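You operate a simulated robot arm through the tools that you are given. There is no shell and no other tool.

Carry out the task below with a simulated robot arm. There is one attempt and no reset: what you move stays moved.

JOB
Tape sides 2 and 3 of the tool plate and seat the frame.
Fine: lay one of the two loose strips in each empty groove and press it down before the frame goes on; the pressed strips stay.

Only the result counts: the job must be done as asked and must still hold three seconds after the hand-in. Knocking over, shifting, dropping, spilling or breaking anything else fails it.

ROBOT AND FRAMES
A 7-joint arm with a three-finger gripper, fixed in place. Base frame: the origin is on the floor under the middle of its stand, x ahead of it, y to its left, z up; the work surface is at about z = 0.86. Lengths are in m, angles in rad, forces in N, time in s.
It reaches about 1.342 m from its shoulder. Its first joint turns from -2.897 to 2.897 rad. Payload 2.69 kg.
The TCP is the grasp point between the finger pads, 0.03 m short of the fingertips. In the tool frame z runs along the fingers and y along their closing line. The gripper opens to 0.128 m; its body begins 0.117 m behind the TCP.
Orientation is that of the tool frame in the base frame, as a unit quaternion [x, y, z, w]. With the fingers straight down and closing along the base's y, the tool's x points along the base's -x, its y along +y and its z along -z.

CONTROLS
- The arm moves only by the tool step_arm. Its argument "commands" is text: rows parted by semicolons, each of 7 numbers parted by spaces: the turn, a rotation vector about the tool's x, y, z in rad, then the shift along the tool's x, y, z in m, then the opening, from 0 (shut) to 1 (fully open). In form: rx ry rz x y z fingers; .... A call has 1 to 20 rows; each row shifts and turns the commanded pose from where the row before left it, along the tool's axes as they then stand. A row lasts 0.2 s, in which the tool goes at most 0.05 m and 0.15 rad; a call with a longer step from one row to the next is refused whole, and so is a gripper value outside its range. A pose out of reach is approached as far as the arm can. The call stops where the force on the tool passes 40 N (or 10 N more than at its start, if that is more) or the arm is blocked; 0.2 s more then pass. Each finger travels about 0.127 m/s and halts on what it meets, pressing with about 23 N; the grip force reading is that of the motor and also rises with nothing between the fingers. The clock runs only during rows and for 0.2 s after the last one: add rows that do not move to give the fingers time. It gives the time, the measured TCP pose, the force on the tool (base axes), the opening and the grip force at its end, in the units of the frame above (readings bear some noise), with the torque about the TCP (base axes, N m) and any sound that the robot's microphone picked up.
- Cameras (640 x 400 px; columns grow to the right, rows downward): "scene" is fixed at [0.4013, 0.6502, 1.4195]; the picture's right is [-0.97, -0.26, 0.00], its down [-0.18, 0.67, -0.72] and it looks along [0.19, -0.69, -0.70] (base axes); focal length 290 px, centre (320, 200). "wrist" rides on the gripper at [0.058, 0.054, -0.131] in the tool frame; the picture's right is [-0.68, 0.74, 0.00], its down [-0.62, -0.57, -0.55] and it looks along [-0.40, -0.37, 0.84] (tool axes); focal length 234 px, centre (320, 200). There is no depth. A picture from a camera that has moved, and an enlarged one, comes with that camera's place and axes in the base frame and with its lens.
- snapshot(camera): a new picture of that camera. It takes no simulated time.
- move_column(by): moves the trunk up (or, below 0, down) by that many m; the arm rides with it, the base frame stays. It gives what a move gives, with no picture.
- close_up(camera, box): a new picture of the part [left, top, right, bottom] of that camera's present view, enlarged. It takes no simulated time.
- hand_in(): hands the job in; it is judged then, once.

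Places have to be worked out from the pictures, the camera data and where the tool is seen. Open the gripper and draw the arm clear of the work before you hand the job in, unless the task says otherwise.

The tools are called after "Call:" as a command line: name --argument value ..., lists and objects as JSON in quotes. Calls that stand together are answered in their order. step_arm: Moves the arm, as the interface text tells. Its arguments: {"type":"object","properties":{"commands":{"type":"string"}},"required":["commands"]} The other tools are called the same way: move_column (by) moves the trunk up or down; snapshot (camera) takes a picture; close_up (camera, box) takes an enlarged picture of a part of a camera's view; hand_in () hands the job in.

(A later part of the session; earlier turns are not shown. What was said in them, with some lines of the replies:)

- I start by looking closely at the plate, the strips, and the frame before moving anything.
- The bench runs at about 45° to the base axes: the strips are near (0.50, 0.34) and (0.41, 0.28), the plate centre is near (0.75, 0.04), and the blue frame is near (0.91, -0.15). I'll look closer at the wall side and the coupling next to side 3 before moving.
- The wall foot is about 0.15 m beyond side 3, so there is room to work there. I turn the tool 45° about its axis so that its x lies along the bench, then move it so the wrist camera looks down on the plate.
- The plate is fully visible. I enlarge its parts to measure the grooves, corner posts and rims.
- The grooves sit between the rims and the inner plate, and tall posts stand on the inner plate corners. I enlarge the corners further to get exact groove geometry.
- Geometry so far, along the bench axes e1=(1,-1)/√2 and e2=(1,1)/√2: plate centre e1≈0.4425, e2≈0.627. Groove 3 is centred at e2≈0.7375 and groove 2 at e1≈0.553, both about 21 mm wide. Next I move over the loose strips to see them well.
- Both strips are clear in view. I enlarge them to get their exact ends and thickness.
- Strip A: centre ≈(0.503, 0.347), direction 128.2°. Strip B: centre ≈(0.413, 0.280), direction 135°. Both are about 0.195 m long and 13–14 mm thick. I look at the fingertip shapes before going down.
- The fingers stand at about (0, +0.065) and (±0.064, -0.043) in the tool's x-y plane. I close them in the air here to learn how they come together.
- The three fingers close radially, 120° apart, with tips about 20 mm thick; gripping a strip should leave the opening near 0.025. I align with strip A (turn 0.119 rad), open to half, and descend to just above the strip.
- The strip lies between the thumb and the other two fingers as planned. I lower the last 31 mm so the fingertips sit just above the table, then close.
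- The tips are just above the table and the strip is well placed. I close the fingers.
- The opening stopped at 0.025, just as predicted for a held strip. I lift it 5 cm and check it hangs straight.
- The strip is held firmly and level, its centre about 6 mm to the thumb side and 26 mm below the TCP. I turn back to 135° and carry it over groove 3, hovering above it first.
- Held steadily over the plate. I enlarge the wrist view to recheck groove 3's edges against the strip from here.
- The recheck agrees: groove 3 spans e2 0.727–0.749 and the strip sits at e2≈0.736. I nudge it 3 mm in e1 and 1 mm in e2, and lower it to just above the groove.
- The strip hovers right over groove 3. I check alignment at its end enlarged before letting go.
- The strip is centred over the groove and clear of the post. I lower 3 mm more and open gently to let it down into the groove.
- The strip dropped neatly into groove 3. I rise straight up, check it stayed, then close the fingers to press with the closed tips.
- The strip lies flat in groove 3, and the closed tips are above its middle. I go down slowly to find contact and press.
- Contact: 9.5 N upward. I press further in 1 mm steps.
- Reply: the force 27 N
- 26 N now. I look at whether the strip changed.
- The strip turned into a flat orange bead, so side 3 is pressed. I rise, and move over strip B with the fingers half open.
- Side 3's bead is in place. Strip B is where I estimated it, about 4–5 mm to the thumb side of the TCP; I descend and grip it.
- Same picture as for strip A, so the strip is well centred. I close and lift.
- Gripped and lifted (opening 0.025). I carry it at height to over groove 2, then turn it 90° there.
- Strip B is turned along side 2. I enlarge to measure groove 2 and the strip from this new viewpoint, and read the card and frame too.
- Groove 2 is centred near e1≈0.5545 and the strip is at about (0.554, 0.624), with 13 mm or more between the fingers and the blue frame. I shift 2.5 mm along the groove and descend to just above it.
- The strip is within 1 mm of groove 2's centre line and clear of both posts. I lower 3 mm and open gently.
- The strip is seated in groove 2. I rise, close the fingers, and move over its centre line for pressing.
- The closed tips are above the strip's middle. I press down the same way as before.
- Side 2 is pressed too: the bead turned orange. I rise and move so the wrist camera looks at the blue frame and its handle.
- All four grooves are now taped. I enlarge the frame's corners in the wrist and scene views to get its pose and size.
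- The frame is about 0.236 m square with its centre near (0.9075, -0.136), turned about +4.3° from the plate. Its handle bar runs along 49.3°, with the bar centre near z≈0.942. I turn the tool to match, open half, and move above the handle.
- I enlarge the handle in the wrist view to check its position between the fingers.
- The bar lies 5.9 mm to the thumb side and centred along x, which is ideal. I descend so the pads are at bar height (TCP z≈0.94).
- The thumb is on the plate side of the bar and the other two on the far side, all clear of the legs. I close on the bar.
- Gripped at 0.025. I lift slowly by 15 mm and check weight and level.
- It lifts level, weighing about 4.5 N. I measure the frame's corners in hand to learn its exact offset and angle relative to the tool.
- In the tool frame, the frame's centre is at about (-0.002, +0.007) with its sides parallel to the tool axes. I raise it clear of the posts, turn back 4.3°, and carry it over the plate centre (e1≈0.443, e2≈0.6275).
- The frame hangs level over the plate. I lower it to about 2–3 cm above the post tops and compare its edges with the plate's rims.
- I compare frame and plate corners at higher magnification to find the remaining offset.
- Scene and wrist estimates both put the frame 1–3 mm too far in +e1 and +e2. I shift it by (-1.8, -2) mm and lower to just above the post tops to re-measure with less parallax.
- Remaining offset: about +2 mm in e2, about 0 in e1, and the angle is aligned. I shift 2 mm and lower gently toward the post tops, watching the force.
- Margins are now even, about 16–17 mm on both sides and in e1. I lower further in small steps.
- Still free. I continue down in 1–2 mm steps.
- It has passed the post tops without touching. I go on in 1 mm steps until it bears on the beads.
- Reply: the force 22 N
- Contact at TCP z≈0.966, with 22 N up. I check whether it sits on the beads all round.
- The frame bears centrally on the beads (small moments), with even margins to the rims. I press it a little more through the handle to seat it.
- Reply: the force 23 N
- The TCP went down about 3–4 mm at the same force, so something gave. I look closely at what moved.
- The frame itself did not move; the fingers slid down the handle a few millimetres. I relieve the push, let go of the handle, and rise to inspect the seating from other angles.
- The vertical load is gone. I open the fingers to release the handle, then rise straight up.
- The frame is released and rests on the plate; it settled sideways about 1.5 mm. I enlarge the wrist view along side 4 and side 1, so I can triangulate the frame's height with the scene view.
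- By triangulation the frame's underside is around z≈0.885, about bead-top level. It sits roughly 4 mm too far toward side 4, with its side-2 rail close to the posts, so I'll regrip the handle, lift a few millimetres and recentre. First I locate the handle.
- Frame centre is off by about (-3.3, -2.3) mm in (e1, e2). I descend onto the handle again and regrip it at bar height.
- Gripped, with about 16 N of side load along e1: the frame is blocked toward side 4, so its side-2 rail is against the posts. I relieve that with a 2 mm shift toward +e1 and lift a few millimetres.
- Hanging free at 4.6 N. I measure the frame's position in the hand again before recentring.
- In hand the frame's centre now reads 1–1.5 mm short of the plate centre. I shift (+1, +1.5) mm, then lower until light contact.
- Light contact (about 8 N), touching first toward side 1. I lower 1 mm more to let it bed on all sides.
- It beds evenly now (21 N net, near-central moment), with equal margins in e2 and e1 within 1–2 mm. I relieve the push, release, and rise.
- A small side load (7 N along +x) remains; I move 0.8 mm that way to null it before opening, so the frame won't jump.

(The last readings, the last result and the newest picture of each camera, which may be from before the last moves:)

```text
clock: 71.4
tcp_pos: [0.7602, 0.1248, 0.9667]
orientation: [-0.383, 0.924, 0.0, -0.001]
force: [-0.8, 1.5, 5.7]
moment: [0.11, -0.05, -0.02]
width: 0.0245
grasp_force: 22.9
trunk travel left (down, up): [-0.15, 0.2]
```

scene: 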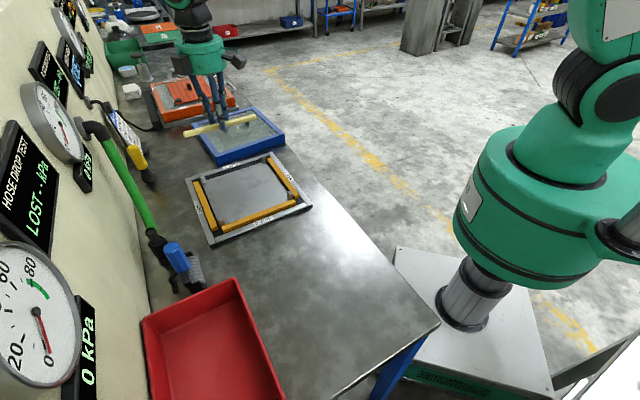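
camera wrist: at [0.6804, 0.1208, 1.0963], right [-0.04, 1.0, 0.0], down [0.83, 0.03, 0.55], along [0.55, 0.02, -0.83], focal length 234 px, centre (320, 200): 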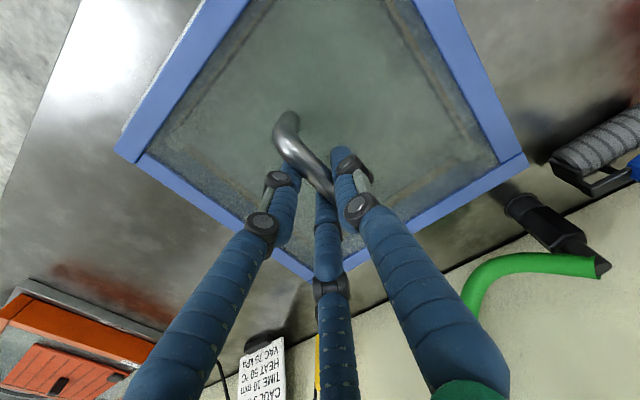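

Side load is gone. I open slowly and rise.

Call:
step_arm --commands "0 0 0 0 0 0 0.2; 0 0 0 0 0 0 0.25; 0 0 0 0 0 0 0.3; 0 0 0 0 0 0 0.4; 0 0 0 0 0 0 0.5; 0 0 0 0 0 0 0.5; 0 0 0 0 0 -0.02 0.5; 0 0 0 0 0 -0.03 0.5; 0 0 0 0 0 -0.04 0.5; 0 0 0 0 0 -0.04 0.5; 0 0 0 0 0 0 0.5"

Call:
snapshot --camera "wrist"

Call:
close_up --camera "scene" --box '[202, 212, 234, 252]'

Call:
close_up --camera "scene" --box '[288, 180, 320, 210]'

Call:
close_up --camera "wrist" --box '[380, 50, 480, 150]'

Call:
close_up --camera "wrist" --box '[180, 40, 280, 140]'

```text
clock: 73.8
tcp_pos: [0.7602, 0.125, 1.0964]
orientation: [-0.383, 0.924, 0.0, 0.0]
force: [-0.7, -0.8, 0.4]
moment: [-0.01, -0.05, 0.02]
width: 0.0639
grasp_force: 0.0
trunk travel left (down, up): [-0.15, 0.2]
```

```text
taken
camera wrist: at [0.6805, 0.1211, 1.2275], right [-0.04, 1.0, 0.0], down [0.84, 0.03, 0.55], along [0.55, 0.02, -0.84], focal length 234 px, centre (320, 200)
```

wrist: 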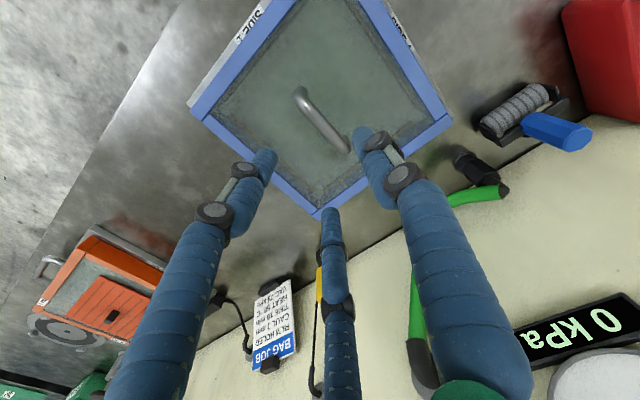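

```text
10.00 times, centred on (218, 232) of scene
camera zoom: at [0.4013, 0.6502, 1.4195], right [-0.97, -0.26, 0.0], down [-0.18, 0.67, -0.72], along [0.19, -0.69, -0.7], focal length 2904 px, centre (1340, -120)
```

zoom: 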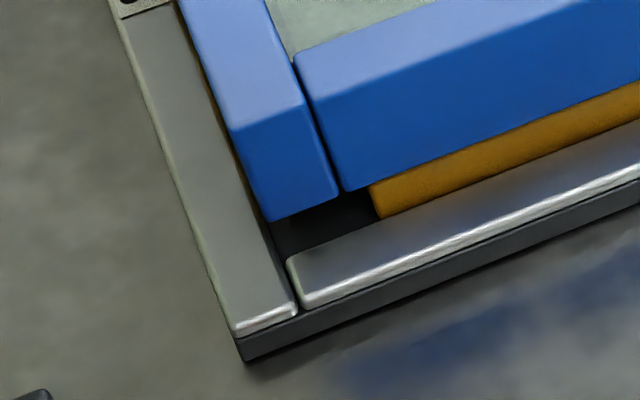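

```text
13.33 times, centred on (304, 195) of scene
camera zoom: at [0.4013, 0.6502, 1.4195], right [-0.97, -0.26, 0.0], down [-0.18, 0.67, -0.72], along [0.19, -0.69, -0.7], focal length 3873 px, centre (533, 267)
```

zoom: 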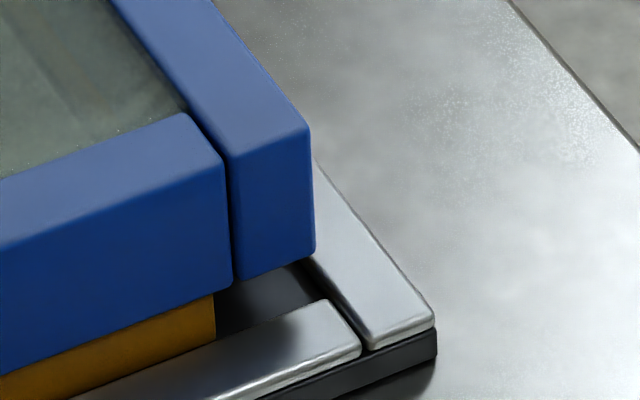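

```text
4.00 times, centred on (430, 100) of wrist
camera zoom: at [0.6805, 0.1211, 1.2275], right [-0.04, 1.0, 0.0], down [0.84, 0.03, 0.55], along [0.55, 0.02, -0.84], focal length 937 px, centre (-120, 600)
```

zoom: 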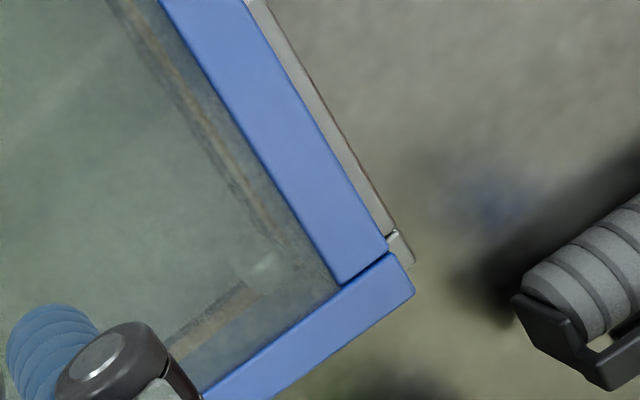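

```text
4.00 times, centred on (230, 90) of wrist
camera zoom: at [0.6805, 0.1211, 1.2275], right [-0.04, 1.0, 0.0], down [0.84, 0.03, 0.55], along [0.55, 0.02, -0.84], focal length 937 px, centre (680, 640)
```

zoom: 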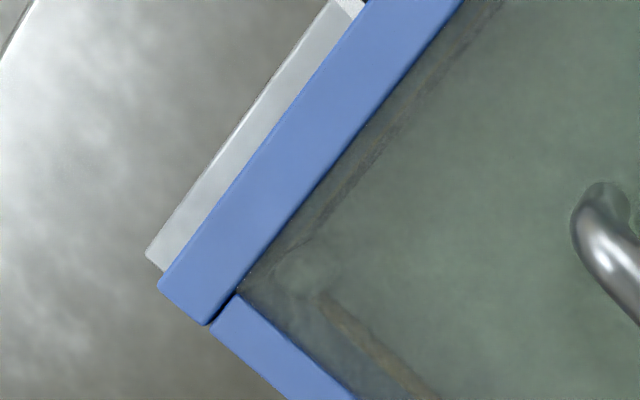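

The frame stayed put on release and is centred within about 1.3 mm. I compare its seating with the orange frame that already sits on the other plate.

Call:
close_up --camera "scene" --box '[150, 85, 245, 140]'

Call:
close_up --camera "scene" --box '[180, 130, 320, 250]'

Call:
close_up --camera "wrist" --box '[20, 220, 190, 360]'

Call:
snapshot --camera "scene"

```text
6.74 times, centred on (198, 112) of scene
camera zoom: at [0.4013, 0.6502, 1.4195], right [-0.97, -0.26, 0.0], down [-0.18, 0.67, -0.72], along [0.19, -0.69, -0.7], focal length 1957 px, centre (1145, 790)
```

zoom: 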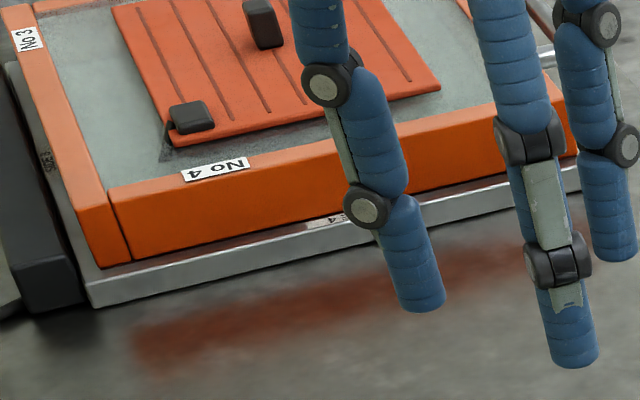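

```text
3.33 times, centred on (250, 190) of scene
camera zoom: at [0.4013, 0.6502, 1.4195], right [-0.97, -0.26, 0.0], down [-0.18, 0.67, -0.72], along [0.19, -0.69, -0.7], focal length 968 px, centre (553, 233)
```

zoom: 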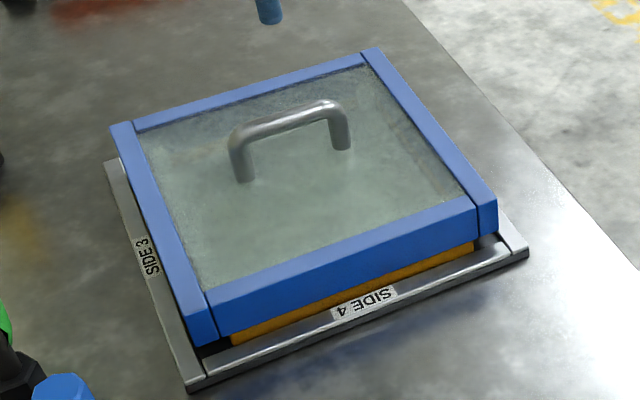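

```text
2.86 times, centred on (105, 290) of wrist
camera zoom: at [0.6805, 0.1211, 1.2275], right [-0.04, 1.0, 0.0], down [0.84, 0.03, 0.55], along [0.55, 0.02, -0.84], focal length 669 px, centre (934, -57)
```

zoom: 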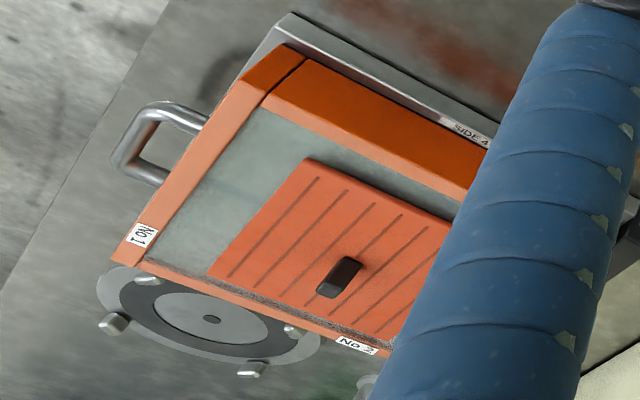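

```text
taken
```

scene: 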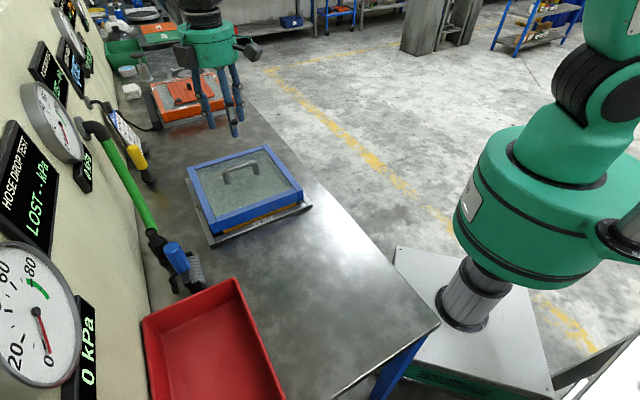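

The frame sits flat inside the rims, and everything else on the bench is as it was. I open the gripper fully, rise, and withdraw the arm back toward its starting place, clear of the work.

Call:
step_arm --commands "0 0 0 0 0 -0.04 0.5; 0 0 0 0 0 -0.04 0.5; 0 0 0 0 0 -0.02 1; 0 0 0 0.0337 -0.0309 0 1; 0 0 0 0.0337 -0.0309 0 1; 0 0 0 0.0337 -0.0309 0 1; 0 0 0 0.0337 -0.0309 0 1; 0 0 0 0.0337 -0.0309 0 1; 0 0 0 0.0337 -0.0309 0 1; 0 0 0 0 0 0 1; 0 0 0 0 0 0 1"

Call:
snapshot --camera "scene"

Call:
close_up --camera "scene" --box '[170, 120, 330, 250]'

Call:
snapshot --camera "wrist"

```text
clock: 76.2
tcp_pos: [0.7483, -0.1475, 1.1944]
orientation: [-0.383, 0.924, 0.0, 0.0]
force: [-0.4, 0.9, -0.1]
moment: [-0.02, 0.03, 0.0]
width: 0.1282
grasp_force: 0.1
trunk travel left (down, up): [-0.15, 0.2]
```

```text
taken
```

scene: 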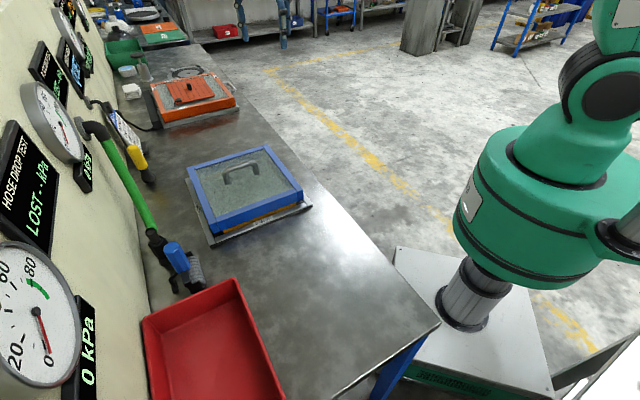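

```text
3.08 times, centred on (250, 185) of scene
camera zoom: at [0.4013, 0.6502, 1.4195], right [-0.97, -0.26, 0.0], down [-0.18, 0.67, -0.72], along [0.19, -0.69, -0.7], focal length 894 px, centre (535, 246)
```

zoom: 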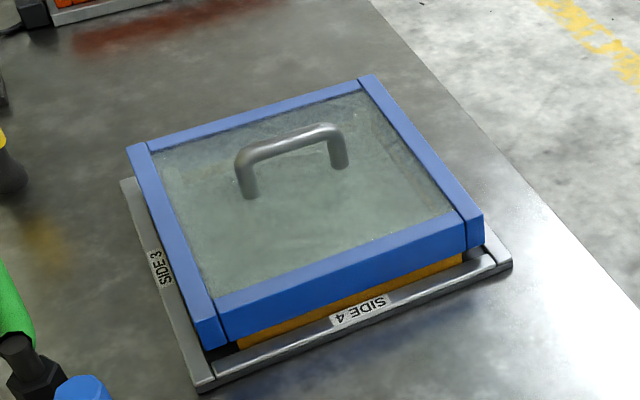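

```text
taken
camera wrist: at [0.6696, -0.1525, 1.3259], right [-0.04, 1.0, 0.0], down [0.84, 0.04, 0.55], along [0.55, 0.02, -0.84], focal length 234 px, centre (320, 200)
```

wrist: 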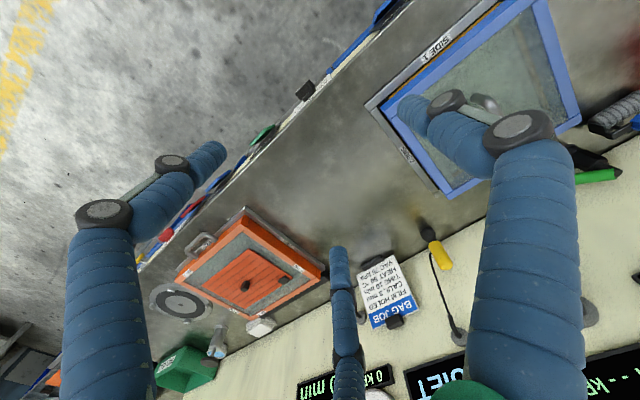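

From here the wrist camera sees sides 1 and 2 obliquely; I check for any gap between the frame and the beads there.

Call:
close_up --camera "wrist" --box '[355, 70, 435, 150]'

Call:
close_up --camera "wrist" --box '[400, 0, 520, 80]'

Call:
close_up --camera "wrist" --box '[390, 130, 490, 210]'

```text
5.00 times, centred on (395, 110) of wrist
camera zoom: at [0.6696, -0.1525, 1.3259], right [-0.04, 1.0, 0.0], down [0.84, 0.04, 0.55], along [0.55, 0.02, -0.84], focal length 1171 px, centre (-55, 650)
```

zoom: 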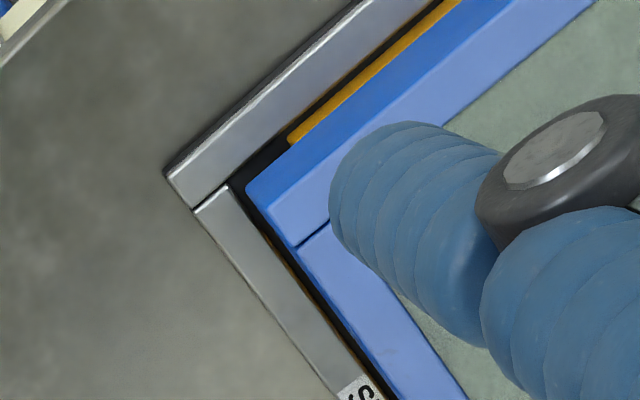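

```text
5.00 times, centred on (460, 40) of wrist
camera zoom: at [0.6696, -0.1525, 1.3259], right [-0.04, 1.0, 0.0], down [0.84, 0.04, 0.55], along [0.55, 0.02, -0.84], focal length 1171 px, centre (-380, 1000)
```

zoom: 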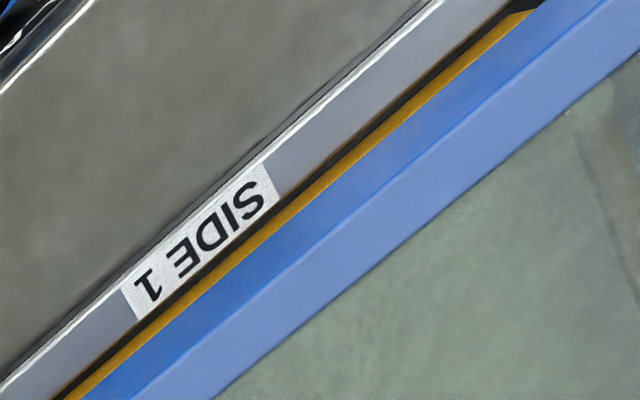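

```text
5.00 times, centred on (440, 170) of wrist
camera zoom: at [0.6696, -0.1525, 1.3259], right [-0.04, 1.0, 0.0], down [0.84, 0.04, 0.55], along [0.55, 0.02, -0.84], focal length 1171 px, centre (-280, 350)
```

zoom: 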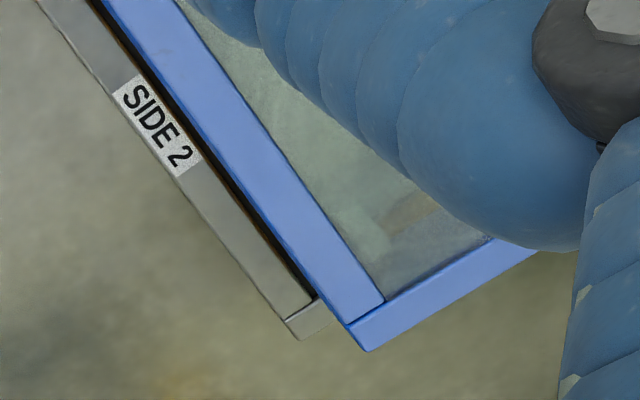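

Sides 2 and 3 now carry pressed beads. The frame sits on all four beads within the rims with no visible gap, the plate has not moved, and the arm is clear with the gripper open. I hand in the job.

Call:
hand_in

```text
The job is handed in.
```

I laid and pressed a strip in each of grooves 2 and 3, then seated the blue frame over the posts. The job is handed in; I don't have the judging result.

- **Strips:** both turned into flat orange beads like the two already in place when I pressed them (about 26 N on side 3 and 17 N on side 2).
- **Frame:** the first placement sat about 4 mm toward side 4, so I lifted it a few millimetres, recentred it and let go. It did not move on release. By my camera measurements it is within about 1.5 mm of centre, and I saw no gap above the beads on the sides I could view.
- **Seating height:** a downward push of about 21 N met central resistance at bead height. I could not measure the frame's height independently to better than a couple of millimetres.
- **Rest of the bench:** the plate and everything else look unmoved, and the arm is withdrawn with the gripper open.
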